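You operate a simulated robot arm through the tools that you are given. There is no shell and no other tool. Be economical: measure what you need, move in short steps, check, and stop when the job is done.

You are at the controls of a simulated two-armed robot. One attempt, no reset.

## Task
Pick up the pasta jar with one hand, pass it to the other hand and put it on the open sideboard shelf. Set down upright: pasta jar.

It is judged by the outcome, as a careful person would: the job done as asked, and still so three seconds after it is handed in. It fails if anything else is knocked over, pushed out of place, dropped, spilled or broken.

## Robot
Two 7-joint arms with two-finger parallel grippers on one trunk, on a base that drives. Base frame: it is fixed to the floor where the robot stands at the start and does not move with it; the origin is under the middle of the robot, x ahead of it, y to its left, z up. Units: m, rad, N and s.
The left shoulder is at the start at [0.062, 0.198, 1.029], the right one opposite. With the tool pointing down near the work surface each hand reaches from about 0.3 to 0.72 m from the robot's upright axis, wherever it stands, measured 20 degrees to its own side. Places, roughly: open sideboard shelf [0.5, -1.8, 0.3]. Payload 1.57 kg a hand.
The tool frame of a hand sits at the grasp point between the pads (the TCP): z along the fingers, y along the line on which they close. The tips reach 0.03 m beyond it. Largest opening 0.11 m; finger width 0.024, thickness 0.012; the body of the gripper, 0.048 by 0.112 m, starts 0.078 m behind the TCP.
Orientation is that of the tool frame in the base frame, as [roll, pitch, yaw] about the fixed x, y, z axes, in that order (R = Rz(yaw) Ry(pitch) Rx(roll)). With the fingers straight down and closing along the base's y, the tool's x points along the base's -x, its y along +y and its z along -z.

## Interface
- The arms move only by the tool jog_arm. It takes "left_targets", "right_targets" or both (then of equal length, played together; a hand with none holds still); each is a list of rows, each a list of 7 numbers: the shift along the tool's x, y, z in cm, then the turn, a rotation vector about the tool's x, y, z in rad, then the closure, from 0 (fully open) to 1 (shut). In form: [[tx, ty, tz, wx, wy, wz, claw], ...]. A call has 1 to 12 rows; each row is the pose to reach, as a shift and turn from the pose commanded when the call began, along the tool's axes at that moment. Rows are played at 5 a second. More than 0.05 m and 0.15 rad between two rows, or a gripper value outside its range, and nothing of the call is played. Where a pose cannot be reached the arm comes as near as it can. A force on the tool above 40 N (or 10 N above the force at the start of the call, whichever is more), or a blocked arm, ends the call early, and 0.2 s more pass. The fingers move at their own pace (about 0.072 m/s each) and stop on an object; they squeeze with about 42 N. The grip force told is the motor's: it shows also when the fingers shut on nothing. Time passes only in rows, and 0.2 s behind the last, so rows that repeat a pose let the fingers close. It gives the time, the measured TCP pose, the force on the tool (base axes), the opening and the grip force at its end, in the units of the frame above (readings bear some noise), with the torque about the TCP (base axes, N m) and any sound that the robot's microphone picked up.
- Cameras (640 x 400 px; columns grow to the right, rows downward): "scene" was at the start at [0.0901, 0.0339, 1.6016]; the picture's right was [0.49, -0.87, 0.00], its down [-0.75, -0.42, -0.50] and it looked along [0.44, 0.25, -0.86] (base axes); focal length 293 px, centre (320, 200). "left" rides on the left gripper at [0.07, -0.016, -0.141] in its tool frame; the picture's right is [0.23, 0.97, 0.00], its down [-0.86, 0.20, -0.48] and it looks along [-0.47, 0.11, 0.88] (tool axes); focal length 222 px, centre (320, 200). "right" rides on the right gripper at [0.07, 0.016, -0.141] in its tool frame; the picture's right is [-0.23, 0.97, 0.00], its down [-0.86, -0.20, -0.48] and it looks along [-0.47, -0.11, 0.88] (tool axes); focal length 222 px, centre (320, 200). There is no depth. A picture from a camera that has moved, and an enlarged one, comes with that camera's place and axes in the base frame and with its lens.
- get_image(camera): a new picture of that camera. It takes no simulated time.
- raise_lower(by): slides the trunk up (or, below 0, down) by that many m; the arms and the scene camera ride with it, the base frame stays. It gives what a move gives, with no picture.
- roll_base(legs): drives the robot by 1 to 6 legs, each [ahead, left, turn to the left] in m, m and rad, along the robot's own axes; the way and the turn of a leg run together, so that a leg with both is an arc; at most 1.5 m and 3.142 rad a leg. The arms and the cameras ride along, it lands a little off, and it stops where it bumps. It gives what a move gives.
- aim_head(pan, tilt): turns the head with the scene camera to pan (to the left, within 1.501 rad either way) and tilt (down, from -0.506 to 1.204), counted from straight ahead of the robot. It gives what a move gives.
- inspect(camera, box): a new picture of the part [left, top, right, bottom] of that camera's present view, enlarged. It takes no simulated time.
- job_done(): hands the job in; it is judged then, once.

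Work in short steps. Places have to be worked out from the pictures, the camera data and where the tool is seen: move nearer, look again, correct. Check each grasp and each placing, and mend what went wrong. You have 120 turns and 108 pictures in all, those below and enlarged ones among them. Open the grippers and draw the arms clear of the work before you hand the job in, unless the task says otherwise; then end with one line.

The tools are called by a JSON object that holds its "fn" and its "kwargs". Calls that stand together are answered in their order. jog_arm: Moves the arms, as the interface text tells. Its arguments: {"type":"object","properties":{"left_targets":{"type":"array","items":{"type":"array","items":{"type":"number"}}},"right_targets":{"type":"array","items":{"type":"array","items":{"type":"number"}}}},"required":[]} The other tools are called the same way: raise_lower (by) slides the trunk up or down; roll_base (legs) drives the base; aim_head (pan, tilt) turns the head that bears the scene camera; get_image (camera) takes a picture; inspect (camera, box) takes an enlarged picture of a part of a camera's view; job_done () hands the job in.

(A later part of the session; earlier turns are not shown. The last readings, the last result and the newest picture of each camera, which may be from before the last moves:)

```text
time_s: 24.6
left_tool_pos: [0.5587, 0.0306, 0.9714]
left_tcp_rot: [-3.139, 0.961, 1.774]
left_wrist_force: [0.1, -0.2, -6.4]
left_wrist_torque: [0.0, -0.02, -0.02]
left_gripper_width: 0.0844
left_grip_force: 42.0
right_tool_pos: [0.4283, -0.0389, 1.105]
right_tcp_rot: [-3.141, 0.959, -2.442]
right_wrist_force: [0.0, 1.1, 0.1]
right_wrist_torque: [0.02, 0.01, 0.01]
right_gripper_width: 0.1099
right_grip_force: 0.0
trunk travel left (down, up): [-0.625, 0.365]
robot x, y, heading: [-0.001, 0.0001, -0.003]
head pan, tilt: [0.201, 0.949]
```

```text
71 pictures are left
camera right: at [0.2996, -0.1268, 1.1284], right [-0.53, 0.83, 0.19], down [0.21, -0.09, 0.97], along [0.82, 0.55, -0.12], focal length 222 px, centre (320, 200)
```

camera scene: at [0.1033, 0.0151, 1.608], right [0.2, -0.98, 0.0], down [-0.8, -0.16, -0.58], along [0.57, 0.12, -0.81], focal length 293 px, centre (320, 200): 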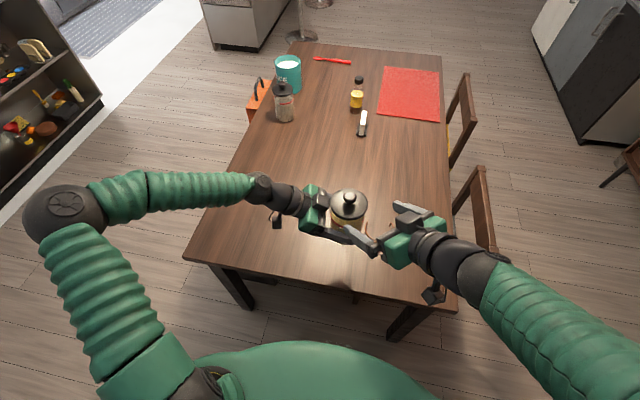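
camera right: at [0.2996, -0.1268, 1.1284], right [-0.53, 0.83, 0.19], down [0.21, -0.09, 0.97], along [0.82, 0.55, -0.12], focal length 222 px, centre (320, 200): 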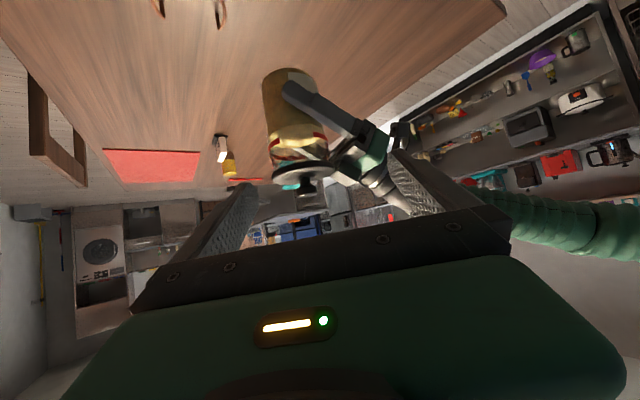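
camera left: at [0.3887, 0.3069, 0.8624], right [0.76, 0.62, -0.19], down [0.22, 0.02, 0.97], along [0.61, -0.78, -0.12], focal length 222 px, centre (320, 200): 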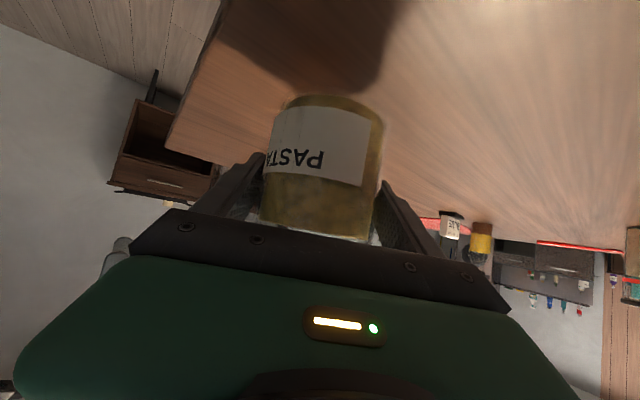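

The lid's position in the right view agrees with the jar at (0.558, 0.03), lid z≈1.05. I move the right hand onto the approach line, 11 cm back, and check reach.

{"fn": "jog_arm", "kwargs": {"right_targets": [[-0.3, -1.5, 2, 0, 0, 0, 0], [-0.6, -3.1, 4, 0, 0, 0, 0], [-0.6, -3.1, 6.1, 0, 0, 0, 0], [-0.6, -3.1, 6.1, 0, 0, 0, 0]]}}

{"fn": "get_image", "kwargs": {"camera": "right"}}

{"fn": "get_image", "kwargs": {"camera": "scene"}}

```text
time_s: 25.6
left_tool_pos: [0.5582, 0.0304, 0.9711]
left_tcp_rot: [-3.14, 0.962, 1.773]
left_wrist_force: [-0.5, 0.4, -6.0]
left_wrist_torque: [0.01, 0.01, -0.05]
left_gripper_width: 0.0842
left_grip_force: 41.7
right_tool_pos: [0.4891, -0.0293, 1.0713]
right_tcp_rot: [-3.14, 0.96, -2.438]
right_wrist_force: [-0.2, 0.2, -0.8]
right_wrist_torque: [-0.02, 0.02, -0.05]
right_gripper_width: 0.11
right_grip_force: 0.0
trunk travel left (down, up): [-0.625, 0.365]
robot x, y, heading: [0.0002, 0.0022, -0.004]
head pan, tilt: [0.201, 0.949]
```

```text
70 pictures are left
camera right: at [0.3596, -0.1167, 1.095], right [-0.53, 0.83, 0.19], down [0.2, -0.09, 0.97], along [0.82, 0.55, -0.12], focal length 222 px, centre (320, 200)
```

right: 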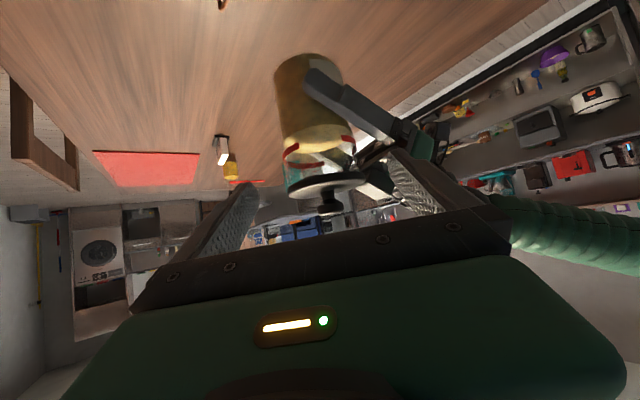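

```text
69 pictures are left
camera scene: at [0.1043, 0.015, 1.6079], right [0.2, -0.98, 0.0], down [-0.8, -0.16, -0.58], along [0.57, 0.12, -0.81], focal length 293 px, centre (320, 200)
```

scene: 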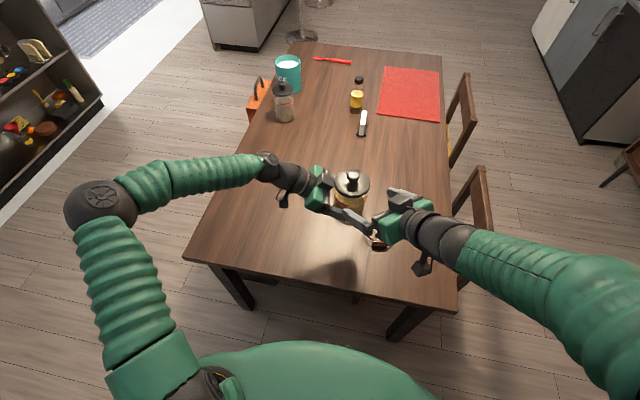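

The standoff was reached exactly. To stop the open right finger meeting the left finger, I narrow the right gripper to ~9.6 cm and aim slightly higher (z≈1.014). I advance 6.5 cm and check.

{"fn": "jog_arm", "kwargs": {"right_targets": [[-0.3, 0, 0, 0, 0, 0, 0.13], [-0.55, 0.1, 2.2, 0, 0, 0, 0.13], [-0.55, 0.1, 4.4, 0, 0, 0, 0.13], [-0.55, 0.1, 6.5, 0, 0, 0, 0.13], [-0.55, 0.1, 6.5, 0, 0, 0, 0.13]]}}

{"fn": "get_image", "kwargs": {"camera": "right"}}

{"fn": "inspect", "kwargs": {"camera": "scene", "box": [280, 150, 440, 250]}}

{"fn": "get_image", "kwargs": {"camera": "left"}}

```text
time_s: 26.8
left_tool_pos: [0.5575, 0.0317, 0.9687]
left_tcp_rot: [3.138, 0.957, 1.772]
left_wrist_force: [14.3, 10.8, -21.5]
left_wrist_torque: [-1.03, -0.17, -1.1]
left_gripper_width: 0.0845
left_grip_force: 42.1
right_tool_pos: [0.5286, 0.0075, 1.0425]
right_tcp_rot: [-3.139, 0.959, -2.44]
right_wrist_force: [-14.2, -12.5, 15.0]
right_wrist_torque: [0.52, 0.73, 1.1]
right_gripper_width: 0.0957
right_grip_force: 0.1
trunk travel left (down, up): [-0.625, 0.365]
robot x, y, heading: [0.0027, 0.0003, 0.002]
head pan, tilt: [0.201, 0.949]
```

```text
68 pictures are left
camera right: at [0.3988, -0.0791, 1.0653], right [-0.53, 0.83, 0.19], down [0.2, -0.09, 0.98], along [0.82, 0.55, -0.12], focal length 222 px, centre (320, 200)
```

right: 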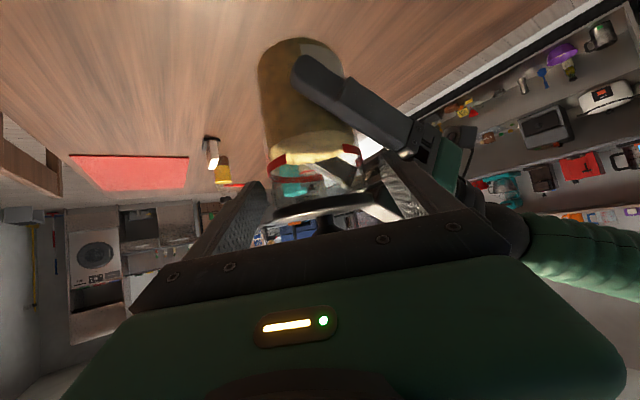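

```text
4.00 times, centred on (360, 200) of scene
camera zoom: at [0.1047, 0.0153, 1.6079], right [0.2, -0.98, 0.0], down [-0.8, -0.16, -0.58], along [0.57, 0.12, -0.81], focal length 1172 px, centre (160, 200)
```

zoom: 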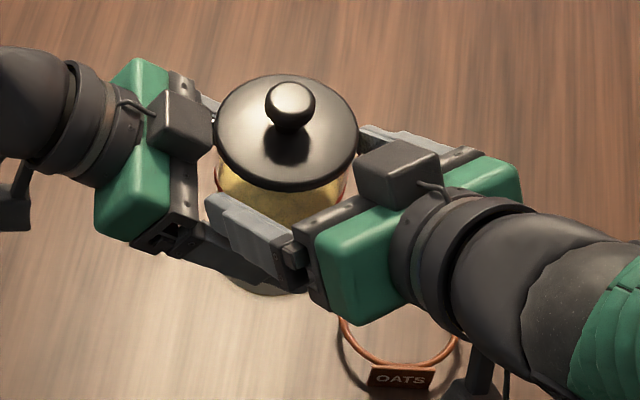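

```text
66 pictures are left
camera left: at [0.5112, 0.1815, 0.9938], right [0.93, 0.33, -0.18], down [0.21, -0.06, 0.98], along [0.31, -0.94, -0.12], focal length 222 px, centre (320, 200)
```

left: 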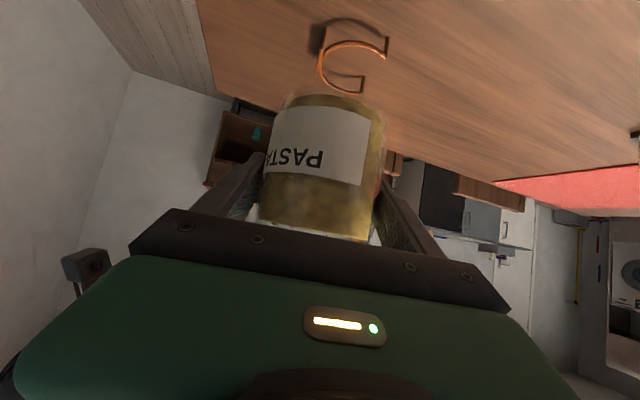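

A 20 N contact appeared between the hands, so I must not push further. I'll zoom in to find where they touch.

{"fn": "inspect", "kwargs": {"camera": "scene", "box": [310, 180, 374, 228]}}

{"fn": "inspect", "kwargs": {"camera": "right", "box": [230, 100, 470, 250]}}

```text
8.33 times, centred on (342, 204) of scene
camera zoom: at [0.1047, 0.0153, 1.6079], right [0.2, -0.98, 0.0], down [-0.8, -0.16, -0.58], along [0.57, 0.12, -0.81], focal length 2441 px, centre (137, 167)
```

zoom: 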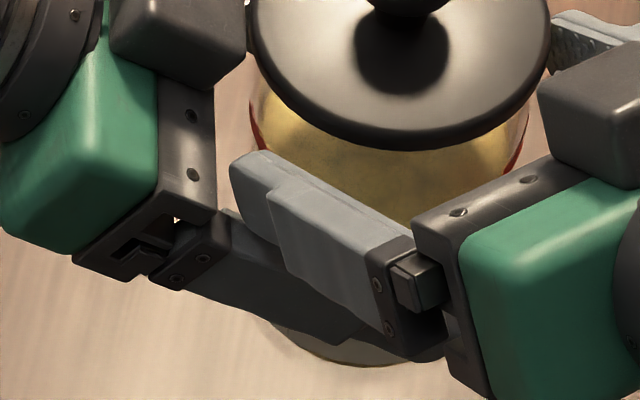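

```text
2.67 times, centred on (350, 175) of right
camera zoom: at [0.3988, -0.0791, 1.0653], right [-0.53, 0.83, 0.19], down [0.2, -0.09, 0.98], along [0.82, 0.55, -0.12], focal length 592 px, centre (240, 267)
```

zoom: 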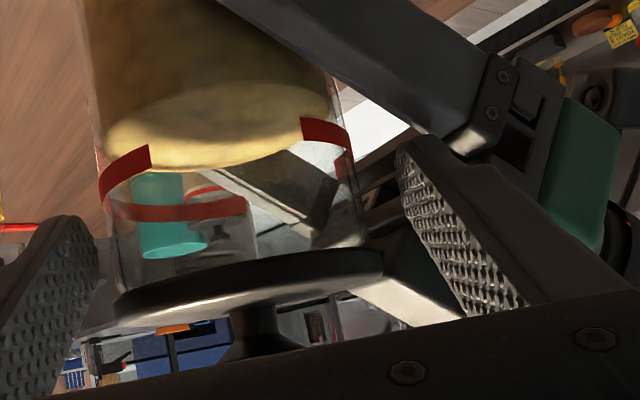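

The right finger is touching the left finger/knuckle at the crossing. I back the right hand straight out.

{"fn": "jog_arm", "kwargs": {"right_targets": [[0, 0, -2.5, 0, 0, 0, 0.13], [0, 0, -5, 0, 0, 0, 0.1], [0, 0, -8, 0, 0, 0, 0], [0, -2, -10, 0, 0, 0, 0], [0, -4, -10, 0, 0, 0, 0], [0, -4, -10, 0, 0, 0, 0]]}}

{"fn": "get_image", "kwargs": {"camera": "left"}}

{"fn": "get_image", "kwargs": {"camera": "scene"}}

```text
time_s: 28.2
left_tool_pos: [0.5569, 0.0306, 0.9715]
left_tcp_rot: [-3.142, 0.963, 1.774]
left_wrist_force: [-0.1, 0.1, -6.1]
left_wrist_torque: [0.0, -0.01, 0.01]
left_gripper_width: 0.084
left_grip_force: 41.7
right_tool_pos: [0.4916, -0.0764, 1.0969]
right_tcp_rot: [-3.14, 0.96, -2.441]
right_wrist_force: [0.3, -0.6, 0.5]
right_wrist_torque: [0.03, -0.01, -0.02]
right_gripper_width: 0.1101
right_grip_force: 0.2
trunk travel left (down, up): [-0.625, 0.365]
robot x, y, heading: [-0.0015, -0.0031, 0.001]
head pan, tilt: [0.201, 0.949]
```

```text
63 pictures are left
camera left: at [0.5102, 0.1793, 0.9948], right [0.93, 0.32, -0.19], down [0.22, -0.06, 0.97], along [0.3, -0.95, -0.12], focal length 222 px, centre (320, 200)
```

left: 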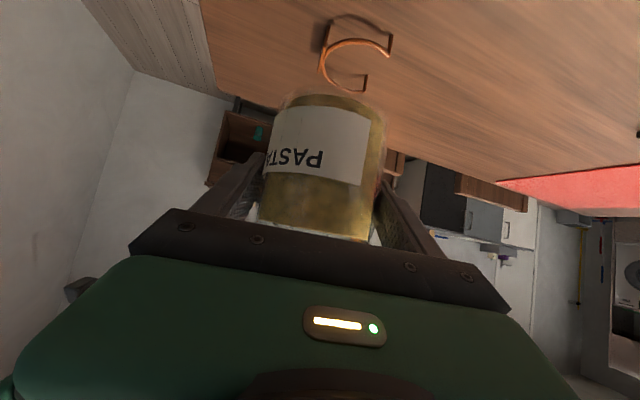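

```text
62 pictures are left
camera scene: at [0.1039, 0.0148, 1.608], right [0.2, -0.98, 0.0], down [-0.8, -0.16, -0.58], along [0.57, 0.12, -0.81], focal length 293 px, centre (320, 200)
```

scene: 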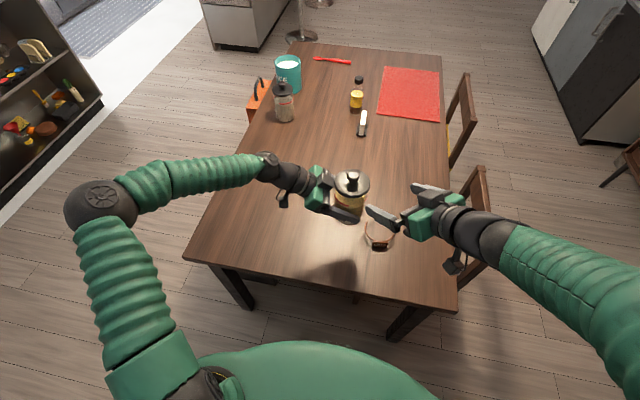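

The jar is undisturbed. I reorient the right hand with more yaw (60°) and a steeper pitch (45°), so its fingers pass well above the left ones.

{"fn": "jog_arm", "kwargs": {"right_targets": [[0, 0, 0, -0.09, 0.058, -0.075, 0], [0, 0, 0, -0.18, 0.117, -0.15, 0], [0, 0, 0, -0.27, 0.175, -0.225, 0], [0, 0, 0, -0.27, 0.175, -0.225, 0]]}}

```text
time_s: 29.2
left_tool_pos: [0.5583, 0.0299, 0.9713]
left_tcp_rot: [-3.14, 0.963, 1.773]
left_wrist_force: [-0.6, 0.0, -6.3]
left_wrist_torque: [0.02, -0.03, 0.0]
left_gripper_width: 0.0844
left_grip_force: 42.5
right_tool_pos: [0.4912, -0.078, 1.0967]
right_tcp_rot: [3.138, 0.781, -2.093]
right_wrist_force: [-0.3, 0.2, -0.7]
right_wrist_torque: [0.01, 0.02, 0.01]
right_gripper_width: 0.1102
right_grip_force: 0.0
trunk travel left (down, up): [-0.625, 0.365]
robot x, y, heading: [0.0015, 0.001, -0.001]
head pan, tilt: [0.201, 0.949]
```

Now I move the right hand to a 13 cm standoff on the new approach line to (0.558, 0.030, 1.017).

{"fn": "jog_arm", "kwargs": {"right_targets": [[-1.7, -0.2, 0.8, 0, 0, 0, 0], [-3.4, -0.4, 1.6, 0, 0, 0, 0.13], [-3.4, -0.4, 1.6, 0, 0, 0, 0.13]]}}

{"fn": "get_image", "kwargs": {"camera": "right"}}

```text
time_s: 30.0
left_tool_pos: [0.5574, 0.0307, 0.9706]
left_tcp_rot: [-3.14, 0.964, 1.772]
left_wrist_force: [-0.8, -0.3, -6.7]
left_wrist_torque: [0.01, 0.02, 0.0]
left_gripper_width: 0.0845
left_grip_force: 41.8
right_tool_pos: [0.5115, -0.0478, 1.1096]
right_tcp_rot: [3.139, 0.781, -2.094]
right_wrist_force: [0.9, 0.5, 0.0]
right_wrist_torque: [0.02, 0.0, 0.01]
right_gripper_width: 0.0957
right_grip_force: 0.1
trunk travel left (down, up): [-0.625, 0.365]
robot x, y, heading: [-0.0029, -0.001, -0.0]
head pan, tilt: [0.201, 0.949]
```

```text
61 pictures are left
camera right: at [0.4232, -0.169, 1.1608], right [-0.77, 0.62, 0.16], down [0.31, 0.13, 0.94], along [0.57, 0.77, -0.29], focal length 222 px, centre (320, 200)
```

right: 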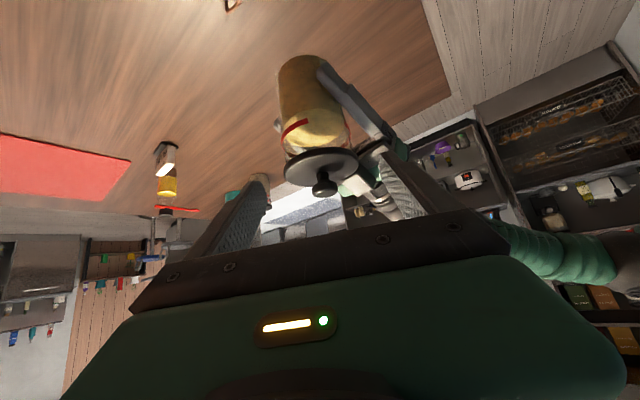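

Aligned (jar at column 316, expected 317). I advance 8 cm in small steps and watch the forces.

{"fn": "jog_arm", "kwargs": {"right_targets": [[0, -0.1, 2, 0, 0, 0, 0.13], [0, -0.1, 4, 0, 0, 0, 0.13], [0, -0.1, 6, 0, 0, 0, 0.13], [0, -0.1, 8, 0, 0, 0, 0.13], [0, -0.1, 8, 0, 0, 0, 0.13]]}}

{"fn": "get_image", "kwargs": {"camera": "right"}}

{"fn": "inspect", "kwargs": {"camera": "scene", "box": [290, 150, 418, 230]}}

```text
time_s: 31.2
left_tool_pos: [0.558, 0.0302, 0.971]
left_tcp_rot: [-3.14, 0.961, 1.772]
left_wrist_force: [0.1, -0.2, -6.9]
left_wrist_torque: [0.0, 0.0, 0.04]
left_gripper_width: 0.0845
left_grip_force: 41.8
right_tool_pos: [0.5433, 0.0024, 1.0547]
right_tcp_rot: [3.14, 0.782, -2.09]
right_wrist_force: [-0.2, -0.3, 0.4]
right_wrist_torque: [-0.02, 0.0, 0.0]
right_gripper_width: 0.0955
right_grip_force: 0.1
trunk travel left (down, up): [-0.625, 0.365]
robot x, y, heading: [-0.0007, 0.0016, -0.002]
head pan, tilt: [0.201, 0.949]
```

```text
60 pictures are left
camera right: at [0.4545, -0.1193, 1.105], right [-0.77, 0.62, 0.16], down [0.31, 0.13, 0.94], along [0.57, 0.77, -0.29], focal length 222 px, centre (320, 200)
```

right: 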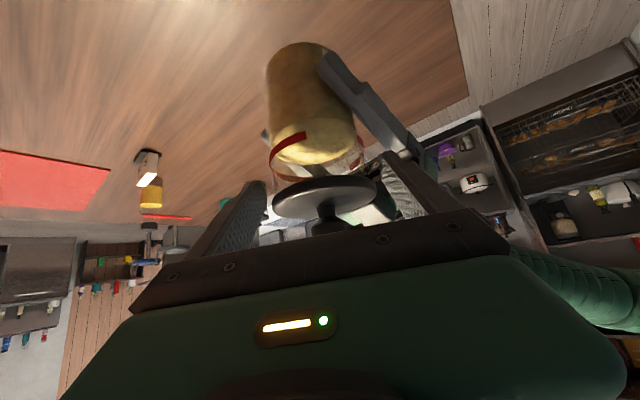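

```text
5.00 times, centred on (354, 190) of scene
camera zoom: at [0.1046, 0.015, 1.6079], right [0.2, -0.98, 0.0], down [-0.8, -0.16, -0.58], along [0.57, 0.12, -0.81], focal length 1465 px, centre (150, 250)
```

zoom: 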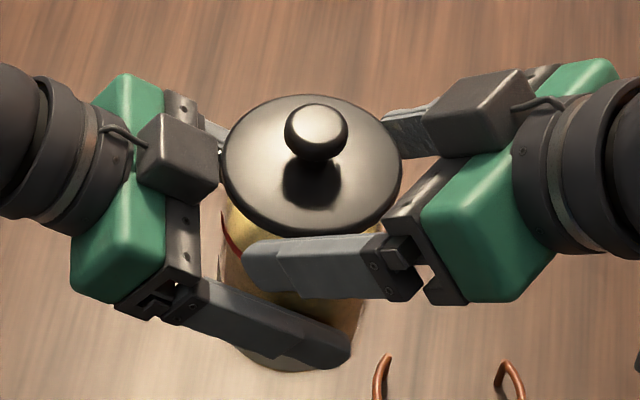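

No contact, and still centred. I advance the final 4.7 cm in small steps.

{"fn": "jog_arm", "kwargs": {"right_targets": [[0.1, 0.1, 1.2, 0, 0, 0, 0.13], [0.1, 0.1, 2.4, 0, 0, 0, 0.13], [0.2, 0.1, 3.6, 0, 0, 0, 0.13], [0.2, 0.1, 4.7, 0, 0, 0, 0.13], [0.2, 0.1, 4.7, 0, 0, 0, 0.13]]}}

{"fn": "get_image", "kwargs": {"camera": "right"}}

{"fn": "inspect", "kwargs": {"camera": "scene", "box": [290, 150, 418, 230]}}

```text
time_s: 31.9
left_tool_pos: [0.5583, 0.0367, 0.9673]
left_tcp_rot: [3.128, 0.951, 1.771]
left_wrist_force: [-0.5, -0.2, -6.0]
left_wrist_torque: [0.04, 0.01, 0.01]
left_gripper_width: 0.0844
left_grip_force: 41.6
right_tool_pos: [0.5501, 0.0174, 1.0347]
right_tcp_rot: [-3.14, 0.787, -2.088]
right_wrist_force: [0.0, 0.1, 0.5]
right_wrist_torque: [0.04, -0.03, 0.01]
right_gripper_width: 0.0958
right_grip_force: 0.0
trunk travel left (down, up): [-0.625, 0.365]
robot x, y, heading: [-0.0059, 0.0005, -0.001]
head pan, tilt: [0.201, 0.949]
stopped in row 3 (left hand): the force on the tool passed its limit at 49 N (the readings are from after the stop); the commanded pose is now the measured one
```

```text
58 pictures are left
camera right: at [0.4615, -0.1034, 1.0854], right [-0.77, 0.62, 0.16], down [0.3, 0.13, 0.94], along [0.57, 0.77, -0.29], focal length 222 px, centre (320, 200)
```

right: 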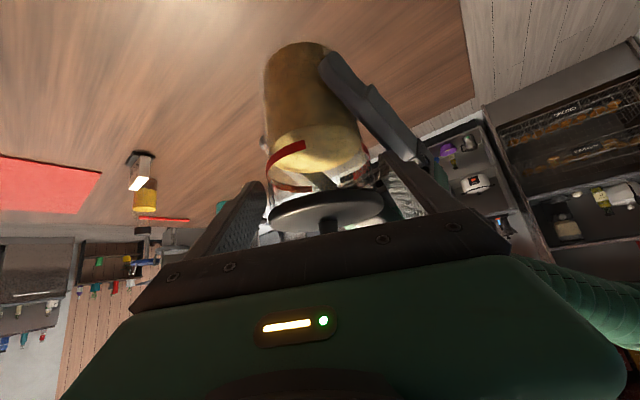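

```text
5.00 times, centred on (354, 190) of scene
camera zoom: at [0.1051, 0.0155, 1.6079], right [0.2, -0.98, 0.0], down [-0.8, -0.16, -0.58], along [0.57, 0.12, -0.82], focal length 1465 px, centre (150, 250)
```

zoom: 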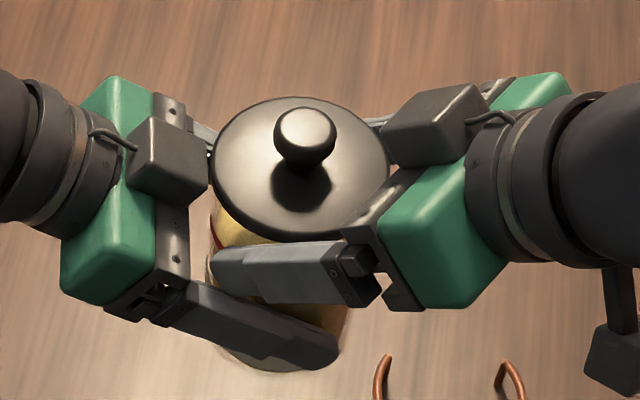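

The right fingertip met the left finger at the crossing and nudged the left hand ~6 mm; the jar is still held. I'll back off and rise, then come in over the jar so the fingers can descend vertically past the lid on the inside of the left fingers.

{"fn": "jog_arm", "kwargs": {"right_targets": [[0, 0, -2.5, 0, 0, 0, 0.13], [0, 0, -5, 0, 0, 0, 0.13], [-2.1, 0, -7.1, 0, 0, 0, 0.1], [-4.2, 0, -9.2, 0, 0, 0, 0.08], [-5.2, 0.1, -6.2, 0, 0, 0, 0.08], [-6.1, 0.2, -3.1, 0, 0, 0, 0.08], [-6.1, 0.2, -3.1, 0, 0, 0, 0.08]]}}

{"fn": "get_image", "kwargs": {"camera": "left"}}

{"fn": "get_image", "kwargs": {"camera": "right"}}

{"fn": "inspect", "kwargs": {"camera": "scene", "box": [290, 150, 418, 230]}}

```text
time_s: 33.5
left_tool_pos: [0.5584, 0.0367, 0.9682]
left_tcp_rot: [3.126, 0.952, 1.767]
left_wrist_force: [0.2, -0.1, -6.4]
left_wrist_torque: [0.04, 0.0, -0.02]
left_gripper_width: 0.0844
left_grip_force: 41.9
right_tool_pos: [0.5582, 0.0335, 1.1027]
right_tcp_rot: [-3.138, 0.787, -2.089]
right_wrist_force: [0.2, -1.4, 0.9]
right_wrist_torque: [-0.05, -0.02, -0.02]
right_gripper_width: 0.1014
right_grip_force: 0.1
trunk travel left (down, up): [-0.625, 0.365]
robot x, y, heading: [-0.002, 0.0012, -0.002]
head pan, tilt: [0.201, 0.949]
```

```text
56 pictures are left
camera left: at [0.5093, 0.185, 0.9932], right [0.93, 0.33, -0.18], down [0.21, -0.06, 0.98], along [0.31, -0.94, -0.13], focal length 222 px, centre (320, 200)
```

left: 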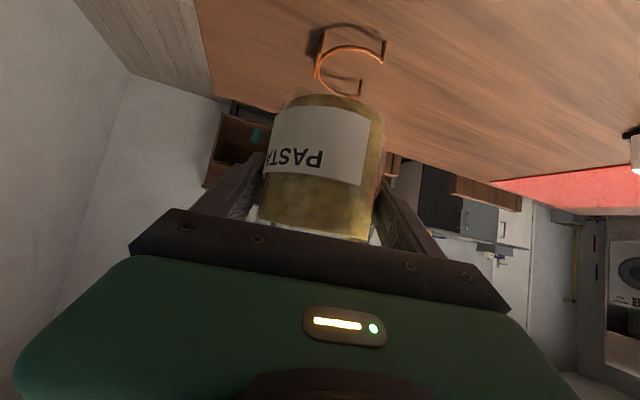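

```text
55 pictures are left
camera right: at [0.4707, -0.0867, 1.1529], right [-0.77, 0.62, 0.16], down [0.3, 0.13, 0.94], along [0.57, 0.77, -0.29], focal length 222 px, centre (320, 200)
```

right: 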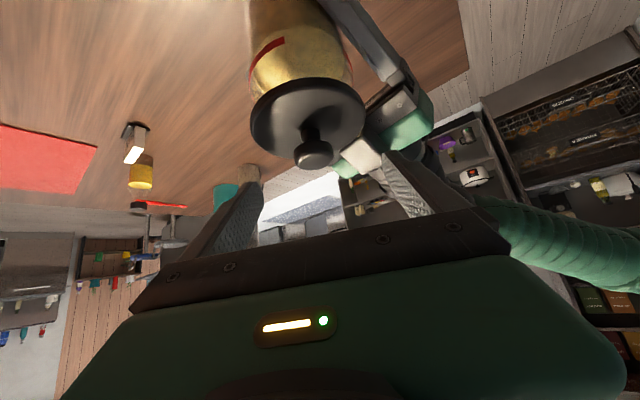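

```text
5.00 times, centred on (354, 190) of scene
camera zoom: at [0.1037, 0.0153, 1.608], right [0.2, -0.98, 0.0], down [-0.8, -0.16, -0.58], along [0.57, 0.12, -0.81], focal length 1465 px, centre (150, 250)
```

zoom: 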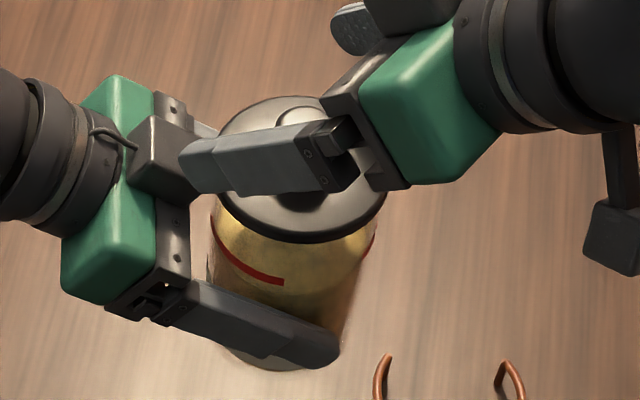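

Right hand is over the lid and laterally aligned; scene and right views agree on the jar axis near (0.557, 0.034). I descend vertically 5.5 cm with ~9.9 cm opening and check forces.

{"fn": "jog_arm", "kwargs": {"right_targets": [[1.06, 0, 1.06, 0, 0, 0, 0.11], [2.12, 0, 2.12, 0, 0, 0, 0.11], [3.0, 0, 3.0, 0, 0, 0, 0.11], [3.9, 0, 3.9, 0, 0, 0, 0.11], [3.9, 0, 3.9, 0, 0, 0, 0.11]]}}

{"fn": "get_image", "kwargs": {"camera": "right"}}

{"fn": "inspect", "kwargs": {"camera": "scene", "box": [290, 150, 418, 230]}}

```text
time_s: 34.3
left_tool_pos: [0.5572, 0.0405, 0.9631]
left_tcp_rot: [3.128, 0.945, 1.775]
left_wrist_force: [1.0, -0.1, -6.0]
left_wrist_torque: [-0.01, 0.0, 0.0]
left_gripper_width: 0.0845
left_grip_force: 42.1
right_tool_pos: [0.5595, 0.0379, 1.0729]
right_tcp_rot: [-3.135, 0.796, -2.089]
right_wrist_force: [0.4, 0.1, -0.3]
right_wrist_torque: [0.01, -0.01, 0.0]
right_gripper_width: 0.0979
right_grip_force: 0.0
trunk travel left (down, up): [-0.625, 0.365]
robot x, y, heading: [0.0021, 0.0029, -0.0]
head pan, tilt: [0.201, 0.949]
stopped in row 3 (left hand): the force on the tool passed its limit at 52 N (the readings are from after the stop); the commanded pose is now the measured one
```

```text
53 pictures are left
camera right: at [0.4717, -0.0832, 1.1203], right [-0.77, 0.62, 0.16], down [0.3, 0.12, 0.95], along [0.57, 0.77, -0.28], focal length 222 px, centre (320, 200)
```

right: 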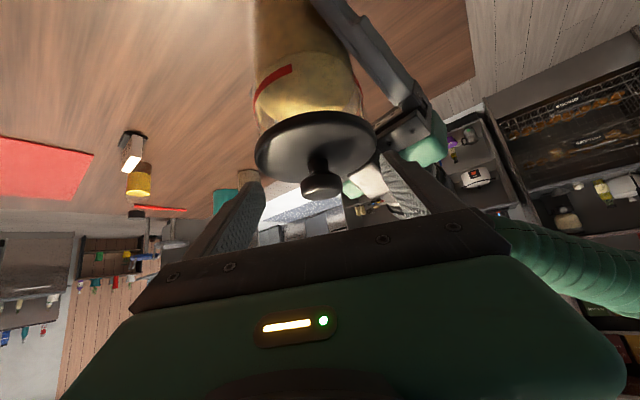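

```text
5.00 times, centred on (354, 190) of scene
camera zoom: at [0.105, 0.0151, 1.6079], right [0.2, -0.98, 0.0], down [-0.8, -0.16, -0.58], along [0.57, 0.12, -0.81], focal length 1465 px, centre (150, 250)
```

zoom: 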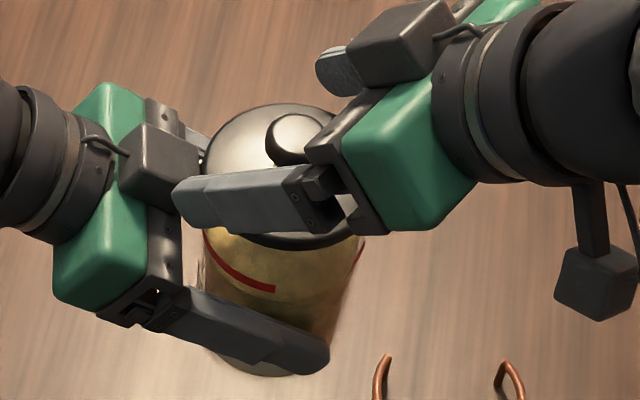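

The right fingertip hit the block on top of the left gripper, so this left grasp leaves no room. Better plan: set the jar back on the table and re-grasp it with the left hand lower and flatter, freeing the upper body. First the right hand retreats up and away, then the left carries the jar back over its old spot.

{"fn": "jog_arm", "kwargs": {"right_targets": [[-2.1, 0, -2.1, 0, 0, 0, 0.1], [-4.2, 0, -4.2, 0, 0, 0, 0.05], [-2.4, -1.5, -6.1, 0, 0, 0, 0], [-0.6, -3, -8, 0, 0, 0, 0], [1.2, -4.5, -9.9, 0, 0, 0, 0], [3, -6, -11.8, 0, 0, 0, 0], [4.8, -7.5, -13.7, 0, 0, 0, 0], [4.8, -7.5, -13.7, 0, 0, 0, 0], [4.8, -7.5, -13.7, 0, 0, 0, 0], [4.8, -7.5, -13.7, 0, 0, 0, 0]], "left_targets": [[0, 0, 0, 0, 0, 0, 1], [0, 0, 0, 0, 0, 0, 1], [2.6, -0.7, -1.0, 0.0136, -0.016, 0, 1], [5.2, -1.4, -2, 0.0136, -0.016, 0, 1], [7.8, -2.1, -3, 0.0136, -0.016, 0, 1], [10.4, -2.8, -4, 0.0136, -0.016, 0, 1], [13, -3.5, -5, 0.0136, -0.016, 0, 1], [15.6, -4.3, -6, 0.0136, -0.016, 0, 1], [18.3, -5, -6.9, 0.0136, -0.016, 0, 1], [18.3, -5, -6.9, 0.0136, -0.016, 0, 1]]}}

{"fn": "get_image", "kwargs": {"camera": "scene"}}

{"fn": "get_image", "kwargs": {"camera": "left"}}

```text
time_s: 36.5
left_tool_pos: [0.4737, 0.1898, 0.8538]
left_tcp_rot: [-3.14, 0.96, 1.776]
left_wrist_force: [0.5, 0.8, -5.6]
left_wrist_torque: [0.02, -0.01, 0.0]
left_gripper_width: 0.0842
left_grip_force: 42.0
right_tool_pos: [0.5593, -0.1134, 1.1349]
right_tcp_rot: [-3.136, 0.795, -2.089]
right_wrist_force: [0.5, 0.0, -0.5]
right_wrist_torque: [-0.02, 0.0, 0.01]
right_gripper_width: 0.1098
right_grip_force: 0.1
trunk travel left (down, up): [-0.625, 0.365]
robot x, y, heading: [-0.0021, -0.0039, -0.0]
head pan, tilt: [0.201, 0.949]
```

```text
51 pictures are left
camera scene: at [0.1045, 0.0159, 1.6079], right [0.2, -0.98, 0.0], down [-0.8, -0.16, -0.58], along [0.57, 0.11, -0.81], focal length 293 px, centre (320, 200)
```

scene: 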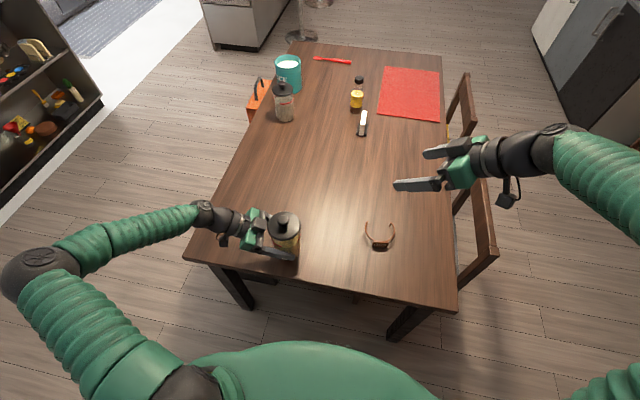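

```text
50 pictures are left
camera left: at [0.4258, 0.3398, 0.8774], right [0.93, 0.32, -0.19], down [0.22, -0.06, 0.97], along [0.31, -0.94, -0.12], focal length 222 px, centre (320, 200)
```

left: 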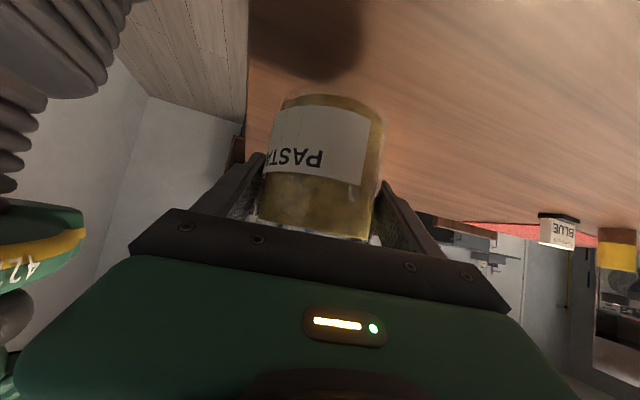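

Over the old spot, jar bottom about 4.5 cm above the table. I lower it gently and watch for the weight coming off.

{"fn": "jog_arm", "kwargs": {"left_targets": [[1.2, 0, 0.86, 0, 0, 0, 1], [2.4, 0, 1.7, 0, 0, 0, 1], [3.2, 0, 2.2, 0, 0, 0, 1], [3.5, 0, 2.46, 0, 0, 0, 1], [3.6, 0, 2.52, 0, 0, 0, 1], [3.6, 0, 2.52, 0, 0, 0, 1]]}}

```text
time_s: 37.9
left_tool_pos: [0.4749, 0.1897, 0.8115]
left_tcp_rot: [-3.138, 0.963, 1.776]
left_wrist_force: [-0.2, 1.1, -6.7]
left_wrist_torque: [0.02, 0.0, -0.01]
left_gripper_width: 0.0846
left_grip_force: 42.5
right_tool_pos: [0.5595, -0.1121, 1.1347]
right_tcp_rot: [-3.136, 0.795, -2.087]
right_wrist_force: [0.3, 0.6, -0.1]
right_wrist_torque: [0.0, -0.01, 0.04]
right_gripper_width: 0.11
right_grip_force: 0.1
trunk travel left (down, up): [-0.625, 0.365]
robot x, y, heading: [-0.0001, 0.0005, 0.004]
head pan, tilt: [0.201, 0.949]
```

Weight is still carried. I go down another few millimetres.

{"fn": "jog_arm", "kwargs": {"left_targets": [[0.16, 0, 0.11, 0, 0, 0, 1], [0.32, 0, 0.22, 0, 0, 0, 1], [0.41, 0, 0.29, 0, 0, 0, 1], [0.41, 0, 0.29, 0, 0, 0, 1]]}}

```text
time_s: 38.9
left_tool_pos: [0.4753, 0.1894, 0.8094]
left_tcp_rot: [3.136, 0.961, 1.773]
left_wrist_force: [2.8, 6.8, 20.2]
left_wrist_torque: [0.25, 0.44, -0.29]
left_gripper_width: 0.0845
left_grip_force: 42.0
right_tool_pos: [0.5582, -0.1123, 1.1363]
right_tcp_rot: [-3.135, 0.795, -2.086]
right_wrist_force: [0.3, 0.1, 0.0]
right_wrist_torque: [0.02, 0.04, 0.0]
right_gripper_width: 0.1101
right_grip_force: 0.0
trunk travel left (down, up): [-0.625, 0.365]
robot x, y, heading: [-0.002, 0.0023, -0.001]
head pan, tilt: [0.201, 0.949]
```

The jar is resting (a ~26 N press). I ease up 2 mm, open, and back out along the approach line.

{"fn": "jog_arm", "kwargs": {"left_targets": [[-0.18, 0, -0.13, 0, 0, 0, 1], [-0.18, 0, -0.13, 0, 0, 0, 0.1], [-0.18, 0, -0.13, 0, 0, 0, 0], [-0.18, 0, -0.13, 0, 0, 0, 0], [-0.18, 0, -3, 0, 0, 0, 0], [-0.18, 0, -6, 0, 0, 0, 0], [-0.18, 0, -9.5, 0, 0, 0, 0], [-0.18, 0, -13, 0, 0, 0, 0], [-0.18, 0, -16, 0, 0, 0, 0], [-0.18, 0, -16, 0, 0, 0, 0]]}}

{"fn": "get_image", "kwargs": {"camera": "left"}}

{"fn": "inspect", "kwargs": {"camera": "scene", "box": [200, 180, 360, 280]}}

```text
time_s: 41.1
left_tool_pos: [0.4471, 0.3187, 0.8999]
left_tcp_rot: [3.141, 0.962, 1.774]
left_wrist_force: [-0.6, -0.5, -0.4]
left_wrist_torque: [-0.02, 0.0, 0.01]
left_gripper_width: 0.11
left_grip_force: 0.0
right_tool_pos: [0.5598, -0.1122, 1.1349]
right_tcp_rot: [-3.136, 0.797, -2.089]
right_wrist_force: [-0.6, 0.1, -0.2]
right_wrist_torque: [-0.02, -0.03, 0.03]
right_gripper_width: 0.1099
right_grip_force: 0.0
trunk travel left (down, up): [-0.625, 0.365]
robot x, y, heading: [0.0013, 0.0033, -0.004]
head pan, tilt: [0.201, 0.949]
```

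```text
49 pictures are left
camera left: at [0.3987, 0.4674, 0.9227], right [0.93, 0.33, -0.19], down [0.22, -0.06, 0.97], along [0.31, -0.94, -0.12], focal length 222 px, centre (320, 200)
```

left: 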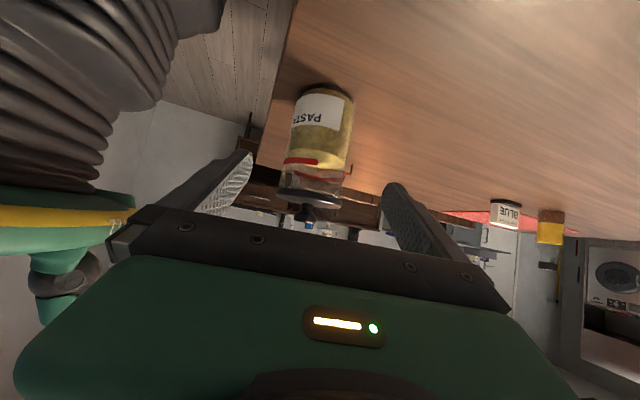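

```text
4.00 times, centred on (280, 230) of scene
camera zoom: at [0.1033, 0.0157, 1.608], right [0.2, -0.98, 0.0], down [-0.8, -0.16, -0.58], along [0.57, 0.12, -0.81], focal length 1172 px, centre (480, 80)
```

zoom: 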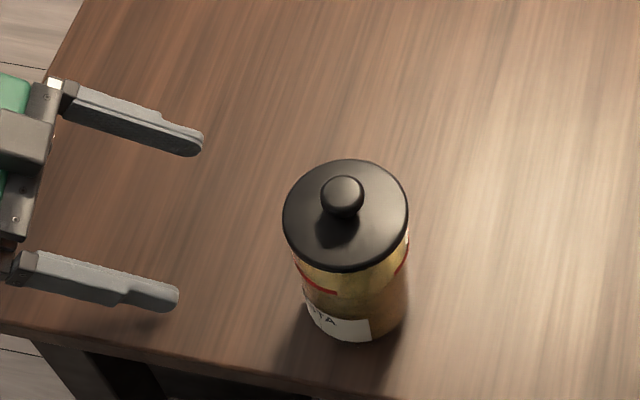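

The jar stands at about (0.474, 0.190). I reorient the left hand to yaw -45° and only 18° below horizontal, moving to a standoff for a lower, fingertip-side grasp.

{"fn": "jog_arm", "kwargs": {"left_targets": [[0.05, -1.4, 0.6, -0.1045, -0.0574, -0.052, 0], [0.1, -2.8, 1.2, -0.209, -0.1148, -0.104, 0], [0.15, -4.2, 1.9, -0.3135, -0.1722, -0.156, 0], [0.2, -5.6, 2.5, -0.418, -0.2296, -0.208, 0], [0.25, -7, 3.1, -0.5225, -0.287, -0.26, 0], [0.25, -7, 3.1, -0.5225, -0.287, -0.26, 0]]}}

{"fn": "get_image", "kwargs": {"camera": "left"}}

{"fn": "get_image", "kwargs": {"camera": "scene"}}

```text
time_s: 42.5
left_tool_pos: [0.3834, 0.2787, 0.8791]
left_tcp_rot: [-3.139, 1.257, 2.361]
left_wrist_force: [1.7, 0.1, 0.0]
left_wrist_torque: [0.02, 0.01, -0.01]
left_gripper_width: 0.1098
left_grip_force: 0.1
right_tool_pos: [0.561, -0.1126, 1.1346]
right_tcp_rot: [-3.136, 0.797, -2.089]
right_wrist_force: [0.1, -0.3, 0.2]
right_wrist_torque: [0.03, 0.02, -0.01]
right_gripper_width: 0.1099
right_grip_force: 0.1
trunk travel left (down, up): [-0.625, 0.365]
robot x, y, heading: [-0.0018, 0.0001, 0.003]
head pan, tilt: [0.201, 0.949]
```

```text
47 pictures are left
camera left: at [0.263, 0.3773, 0.8568], right [0.64, 0.74, -0.22], down [0.01, 0.28, 0.96], along [0.77, -0.61, 0.17], focal length 222 px, centre (320, 200)
```

left: 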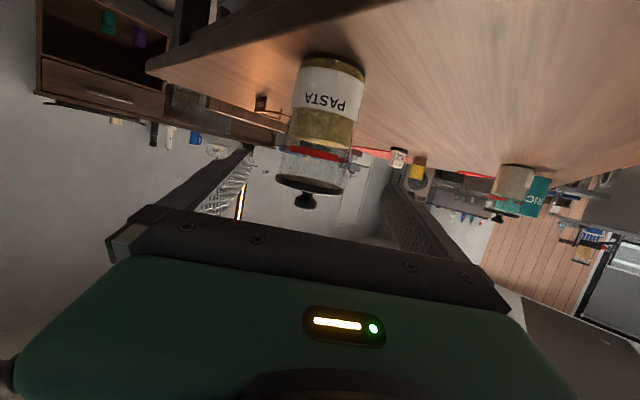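

```text
46 pictures are left
camera scene: at [0.103, 0.0152, 1.6081], right [0.2, -0.98, 0.0], down [-0.8, -0.16, -0.58], along [0.57, 0.12, -0.81], focal length 293 px, centre (320, 200)
```

scene: 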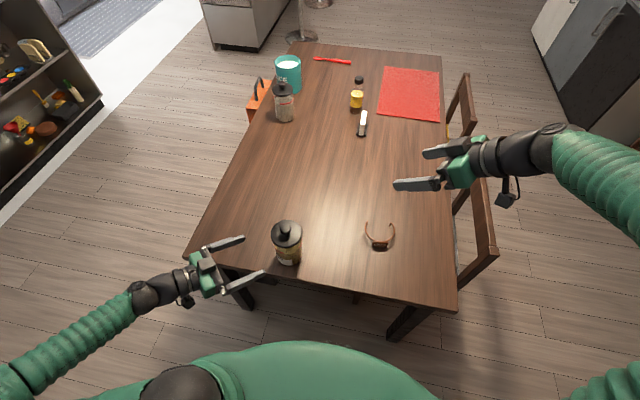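

Flat view confirms the alignment. I drop to the grasp height, then advance so the jar sits ~1.4 cm beyond the TCP.

{"fn": "jog_arm", "kwargs": {"left_targets": [[2, 0, 1, 0, 0, 0, 0], [4.2, 0, 2, 0, 0, 0, 0], [4.2, 0.05, 5, 0, 0, 0, 0], [4.2, 0.08, 8, 0, 0, 0, 0], [4.2, 0.08, 10.5, 0, 0, 0, 0], [4.2, 0.08, 13, 0, 0, 0, 0], [4.2, 0.08, 13, 0, 0, 0, 0]]}}

{"fn": "get_image", "kwargs": {"camera": "left"}}

{"fn": "inspect", "kwargs": {"camera": "scene", "box": [200, 180, 360, 280]}}

```text
time_s: 44.1
left_tool_pos: [0.4633, 0.202, 0.8012]
left_tcp_rot: [3.139, 1.257, 2.355]
left_wrist_force: [-0.3, -0.3, -0.1]
left_wrist_torque: [-0.02, 0.01, 0.02]
left_gripper_width: 0.1102
left_grip_force: 0.0
right_tool_pos: [0.5594, -0.1133, 1.1354]
right_tcp_rot: [-3.134, 0.797, -2.089]
right_wrist_force: [0.7, 1.0, 0.5]
right_wrist_torque: [0.01, -0.03, -0.01]
right_gripper_width: 0.11
right_grip_force: 0.2
trunk travel left (down, up): [-0.625, 0.365]
robot x, y, heading: [-0.003, -0.0025, 0.002]
head pan, tilt: [0.201, 0.949]
```

```text
45 pictures are left
camera left: at [0.3421, 0.3006, 0.7781], right [0.64, 0.74, -0.22], down [0.01, 0.28, 0.96], along [0.77, -0.62, 0.17], focal length 222 px, centre (320, 200)
```

left: 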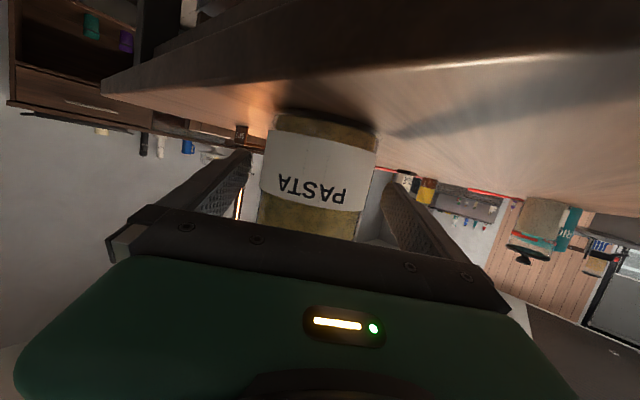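

```text
4.00 times, centred on (280, 230) of scene
camera zoom: at [0.1019, 0.015, 1.6082], right [0.2, -0.98, 0.0], down [-0.8, -0.16, -0.58], along [0.57, 0.12, -0.81], focal length 1172 px, centre (480, 80)
```

zoom: 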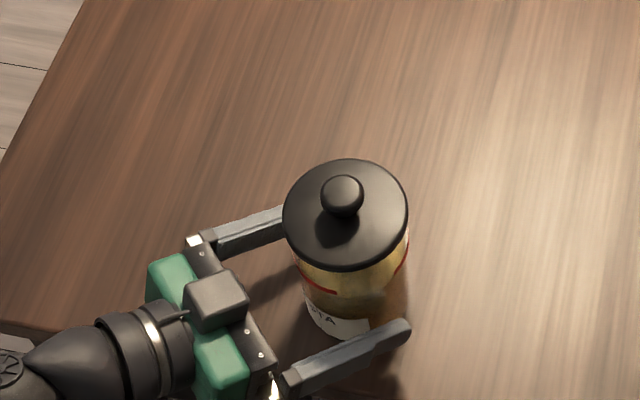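

Well placed: one finger each side, jar centred. Closing now, then a 3 cm lift.

{"fn": "jog_arm", "kwargs": {"left_targets": [[0, 0, 0, 0, 0, 0, 0.3], [0, 0, 0, 0, 0, 0, 1], [0, 0, 0, 0, 0, 0, 1], [0, 0, 0, 0, 0, 0, 1], [-0.95, 0, -0.31, 0, 0, 0, 1], [-1.9, 0, -0.62, 0, 0, 0, 1], [-2.85, 0, -0.93, 0, 0, 0, 1], [-2.85, 0, -0.93, 0, 0, 0, 1]]}}

{"fn": "get_image", "kwargs": {"camera": "left"}}

{"fn": "inspect", "kwargs": {"camera": "scene", "box": [200, 180, 360, 280]}}

```text
time_s: 45.9
left_tool_pos: [0.4634, 0.2015, 0.8293]
left_tcp_rot: [-3.141, 1.254, 2.358]
left_wrist_force: [-0.4, -0.4, -6.3]
left_wrist_torque: [0.07, 0.1, 0.0]
left_gripper_width: 0.0833
left_grip_force: 42.2
right_tool_pos: [0.5594, -0.1127, 1.1341]
right_tcp_rot: [-3.136, 0.797, -2.089]
right_wrist_force: [-0.6, 0.0, 0.3]
right_wrist_torque: [0.01, 0.01, 0.0]
right_gripper_width: 0.1101
right_grip_force: 0.1
trunk travel left (down, up): [-0.625, 0.365]
robot x, y, heading: [-0.0002, -0.0029, 0.005]
head pan, tilt: [0.201, 0.949]
```

```text
43 pictures are left
camera left: at [0.342, 0.3006, 0.807], right [0.64, 0.74, -0.22], down [0.01, 0.28, 0.96], along [0.77, -0.62, 0.17], focal length 222 px, centre (320, 200)
```

left: 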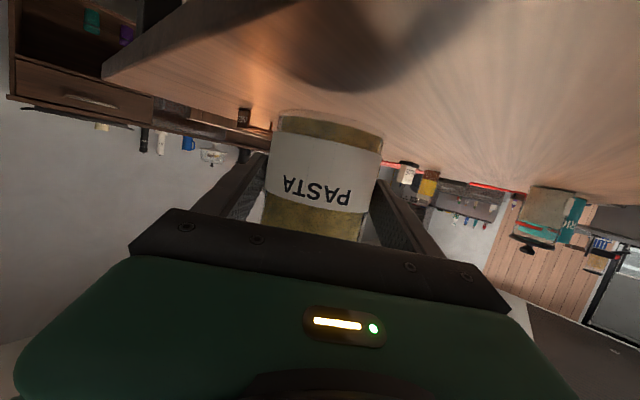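

```text
4.00 times, centred on (280, 230) of scene
camera zoom: at [0.1037, 0.0157, 1.608], right [0.2, -0.98, 0.0], down [-0.8, -0.16, -0.58], along [0.57, 0.12, -0.81], focal length 1172 px, centre (480, 80)
```

zoom: 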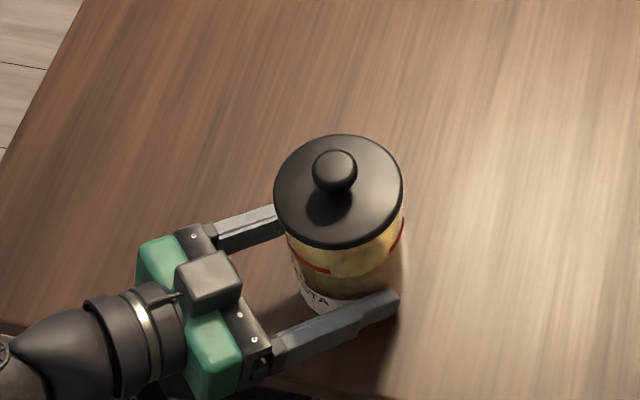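

Solid grip low on the jar; the upper body is free. I raise it and carry it to the handover point at about (0.56, 0.04), yawing the left hand to ≈-75°.

{"fn": "jog_arm", "kwargs": {"left_targets": [[-2.8, 0, -0.9, 0, 0, 0, 1], [-5.5, 0, -1.8, 0, 0, 0, 1], [-8.2, 0, -2.7, 0, 0, 0, 1], [-11, 0, -3.6, 0, 0, 0, 1], [-11.9, -0.66, -0.9, 0.124, 0, 0.04, 1], [-12.8, -1.32, 1.8, 0.247, 0, 0.08, 1], [-13.7, -1.98, 4.5, 0.371, 0, 0.12, 1], [-14.5, -2.64, 7.2, 0.4945, 0, 0.161, 1], [-15.4, -3.3, 9.9, 0.4945, 0, 0.161, 1], [-16.3, -3.95, 12.6, 0.4945, 0, 0.161, 1], [-16.3, -3.95, 12.6, 0.4945, 0, 0.161, 1]]}}

{"fn": "get_image", "kwargs": {"camera": "right"}}

{"fn": "get_image", "kwargs": {"camera": "scene"}}

```text
time_s: 48.3
left_tool_pos: [0.5549, 0.0511, 0.9456]
left_tcp_rot: [-3.139, 1.255, 1.838]
left_wrist_force: [-0.1, -0.3, -6.5]
left_wrist_torque: [0.14, 0.01, 0.01]
left_gripper_width: 0.0834
left_grip_force: 42.0
right_tool_pos: [0.5586, -0.1128, 1.1342]
right_tcp_rot: [-3.137, 0.796, -2.089]
right_wrist_force: [-0.3, 0.4, 0.3]
right_wrist_torque: [0.02, -0.02, 0.02]
right_gripper_width: 0.1101
right_grip_force: 0.0
trunk travel left (down, up): [-0.625, 0.365]
robot x, y, heading: [-0.0017, -0.0021, -0.001]
head pan, tilt: [0.201, 0.949]
```

```text
41 pictures are left
camera right: at [0.4709, -0.2343, 1.1835], right [-0.77, 0.62, 0.16], down [0.3, 0.12, 0.95], along [0.57, 0.77, -0.28], focal length 222 px, centre (320, 200)
```

right: 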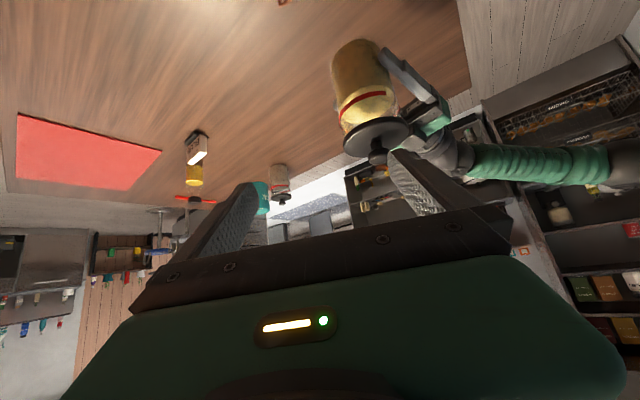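

```text
40 pictures are left
camera scene: at [0.1051, 0.0144, 1.6079], right [0.2, -0.98, 0.0], down [-0.8, -0.16, -0.58], along [0.57, 0.12, -0.81], focal length 293 px, centre (320, 200)
```

scene: 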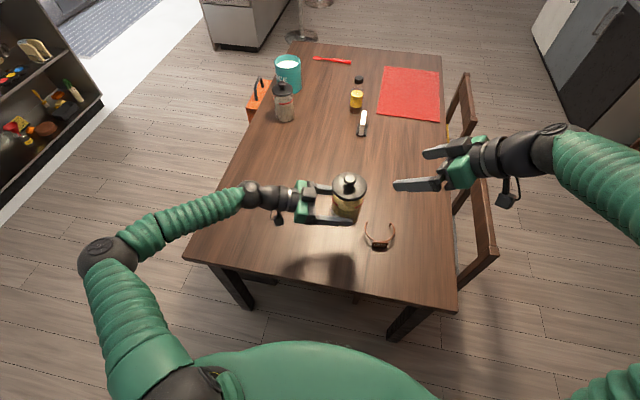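

Jar axis ≈(0.556, 0.035), lid top ≈1.034. I move the right hand to a 13 cm standoff for a grip at z≈0.998.

{"fn": "jog_arm", "kwargs": {"right_targets": [[0.3, 2.5, 1.9, 0, 0, 0, 0], [0.5, 5, 3.7, 0, 0, 0, 0.05], [0.8, 7.5, 5.6, 0, 0, 0, 0.1], [0.8, 7.5, 5.6, 0, 0, 0, 0.1]]}}

{"fn": "get_image", "kwargs": {"camera": "right"}}

```text
time_s: 49.3
left_tool_pos: [0.5573, 0.0514, 0.9459]
left_tcp_rot: [-3.14, 1.253, 1.839]
left_wrist_force: [0.4, -0.2, -6.4]
left_wrist_torque: [0.14, 0.0, 0.01]
left_gripper_width: 0.0836
left_grip_force: 41.5
right_tool_pos: [0.5158, -0.0469, 1.0876]
right_tcp_rot: [-3.136, 0.795, -2.09]
right_wrist_force: [-0.1, 0.5, 0.1]
right_wrist_torque: [-0.01, -0.02, 0.0]
right_gripper_width: 0.0989
right_grip_force: 0.1
trunk travel left (down, up): [-0.625, 0.365]
robot x, y, heading: [0.0016, -0.0002, -0.001]
head pan, tilt: [0.201, 0.949]
```

```text
39 pictures are left
camera right: at [0.4257, -0.1686, 1.1354], right [-0.77, 0.62, 0.16], down [0.3, 0.12, 0.95], along [0.57, 0.77, -0.28], focal length 222 px, centre (320, 200)
```

right: 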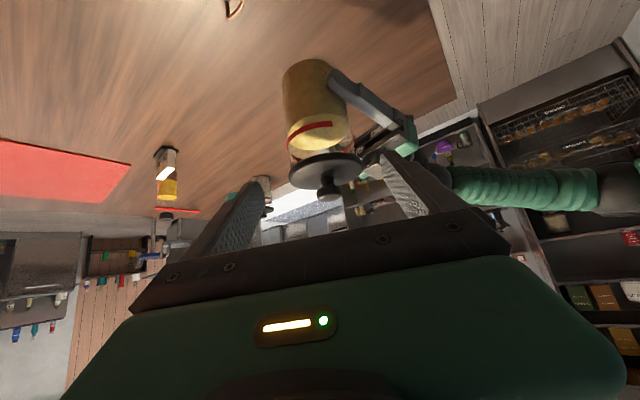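

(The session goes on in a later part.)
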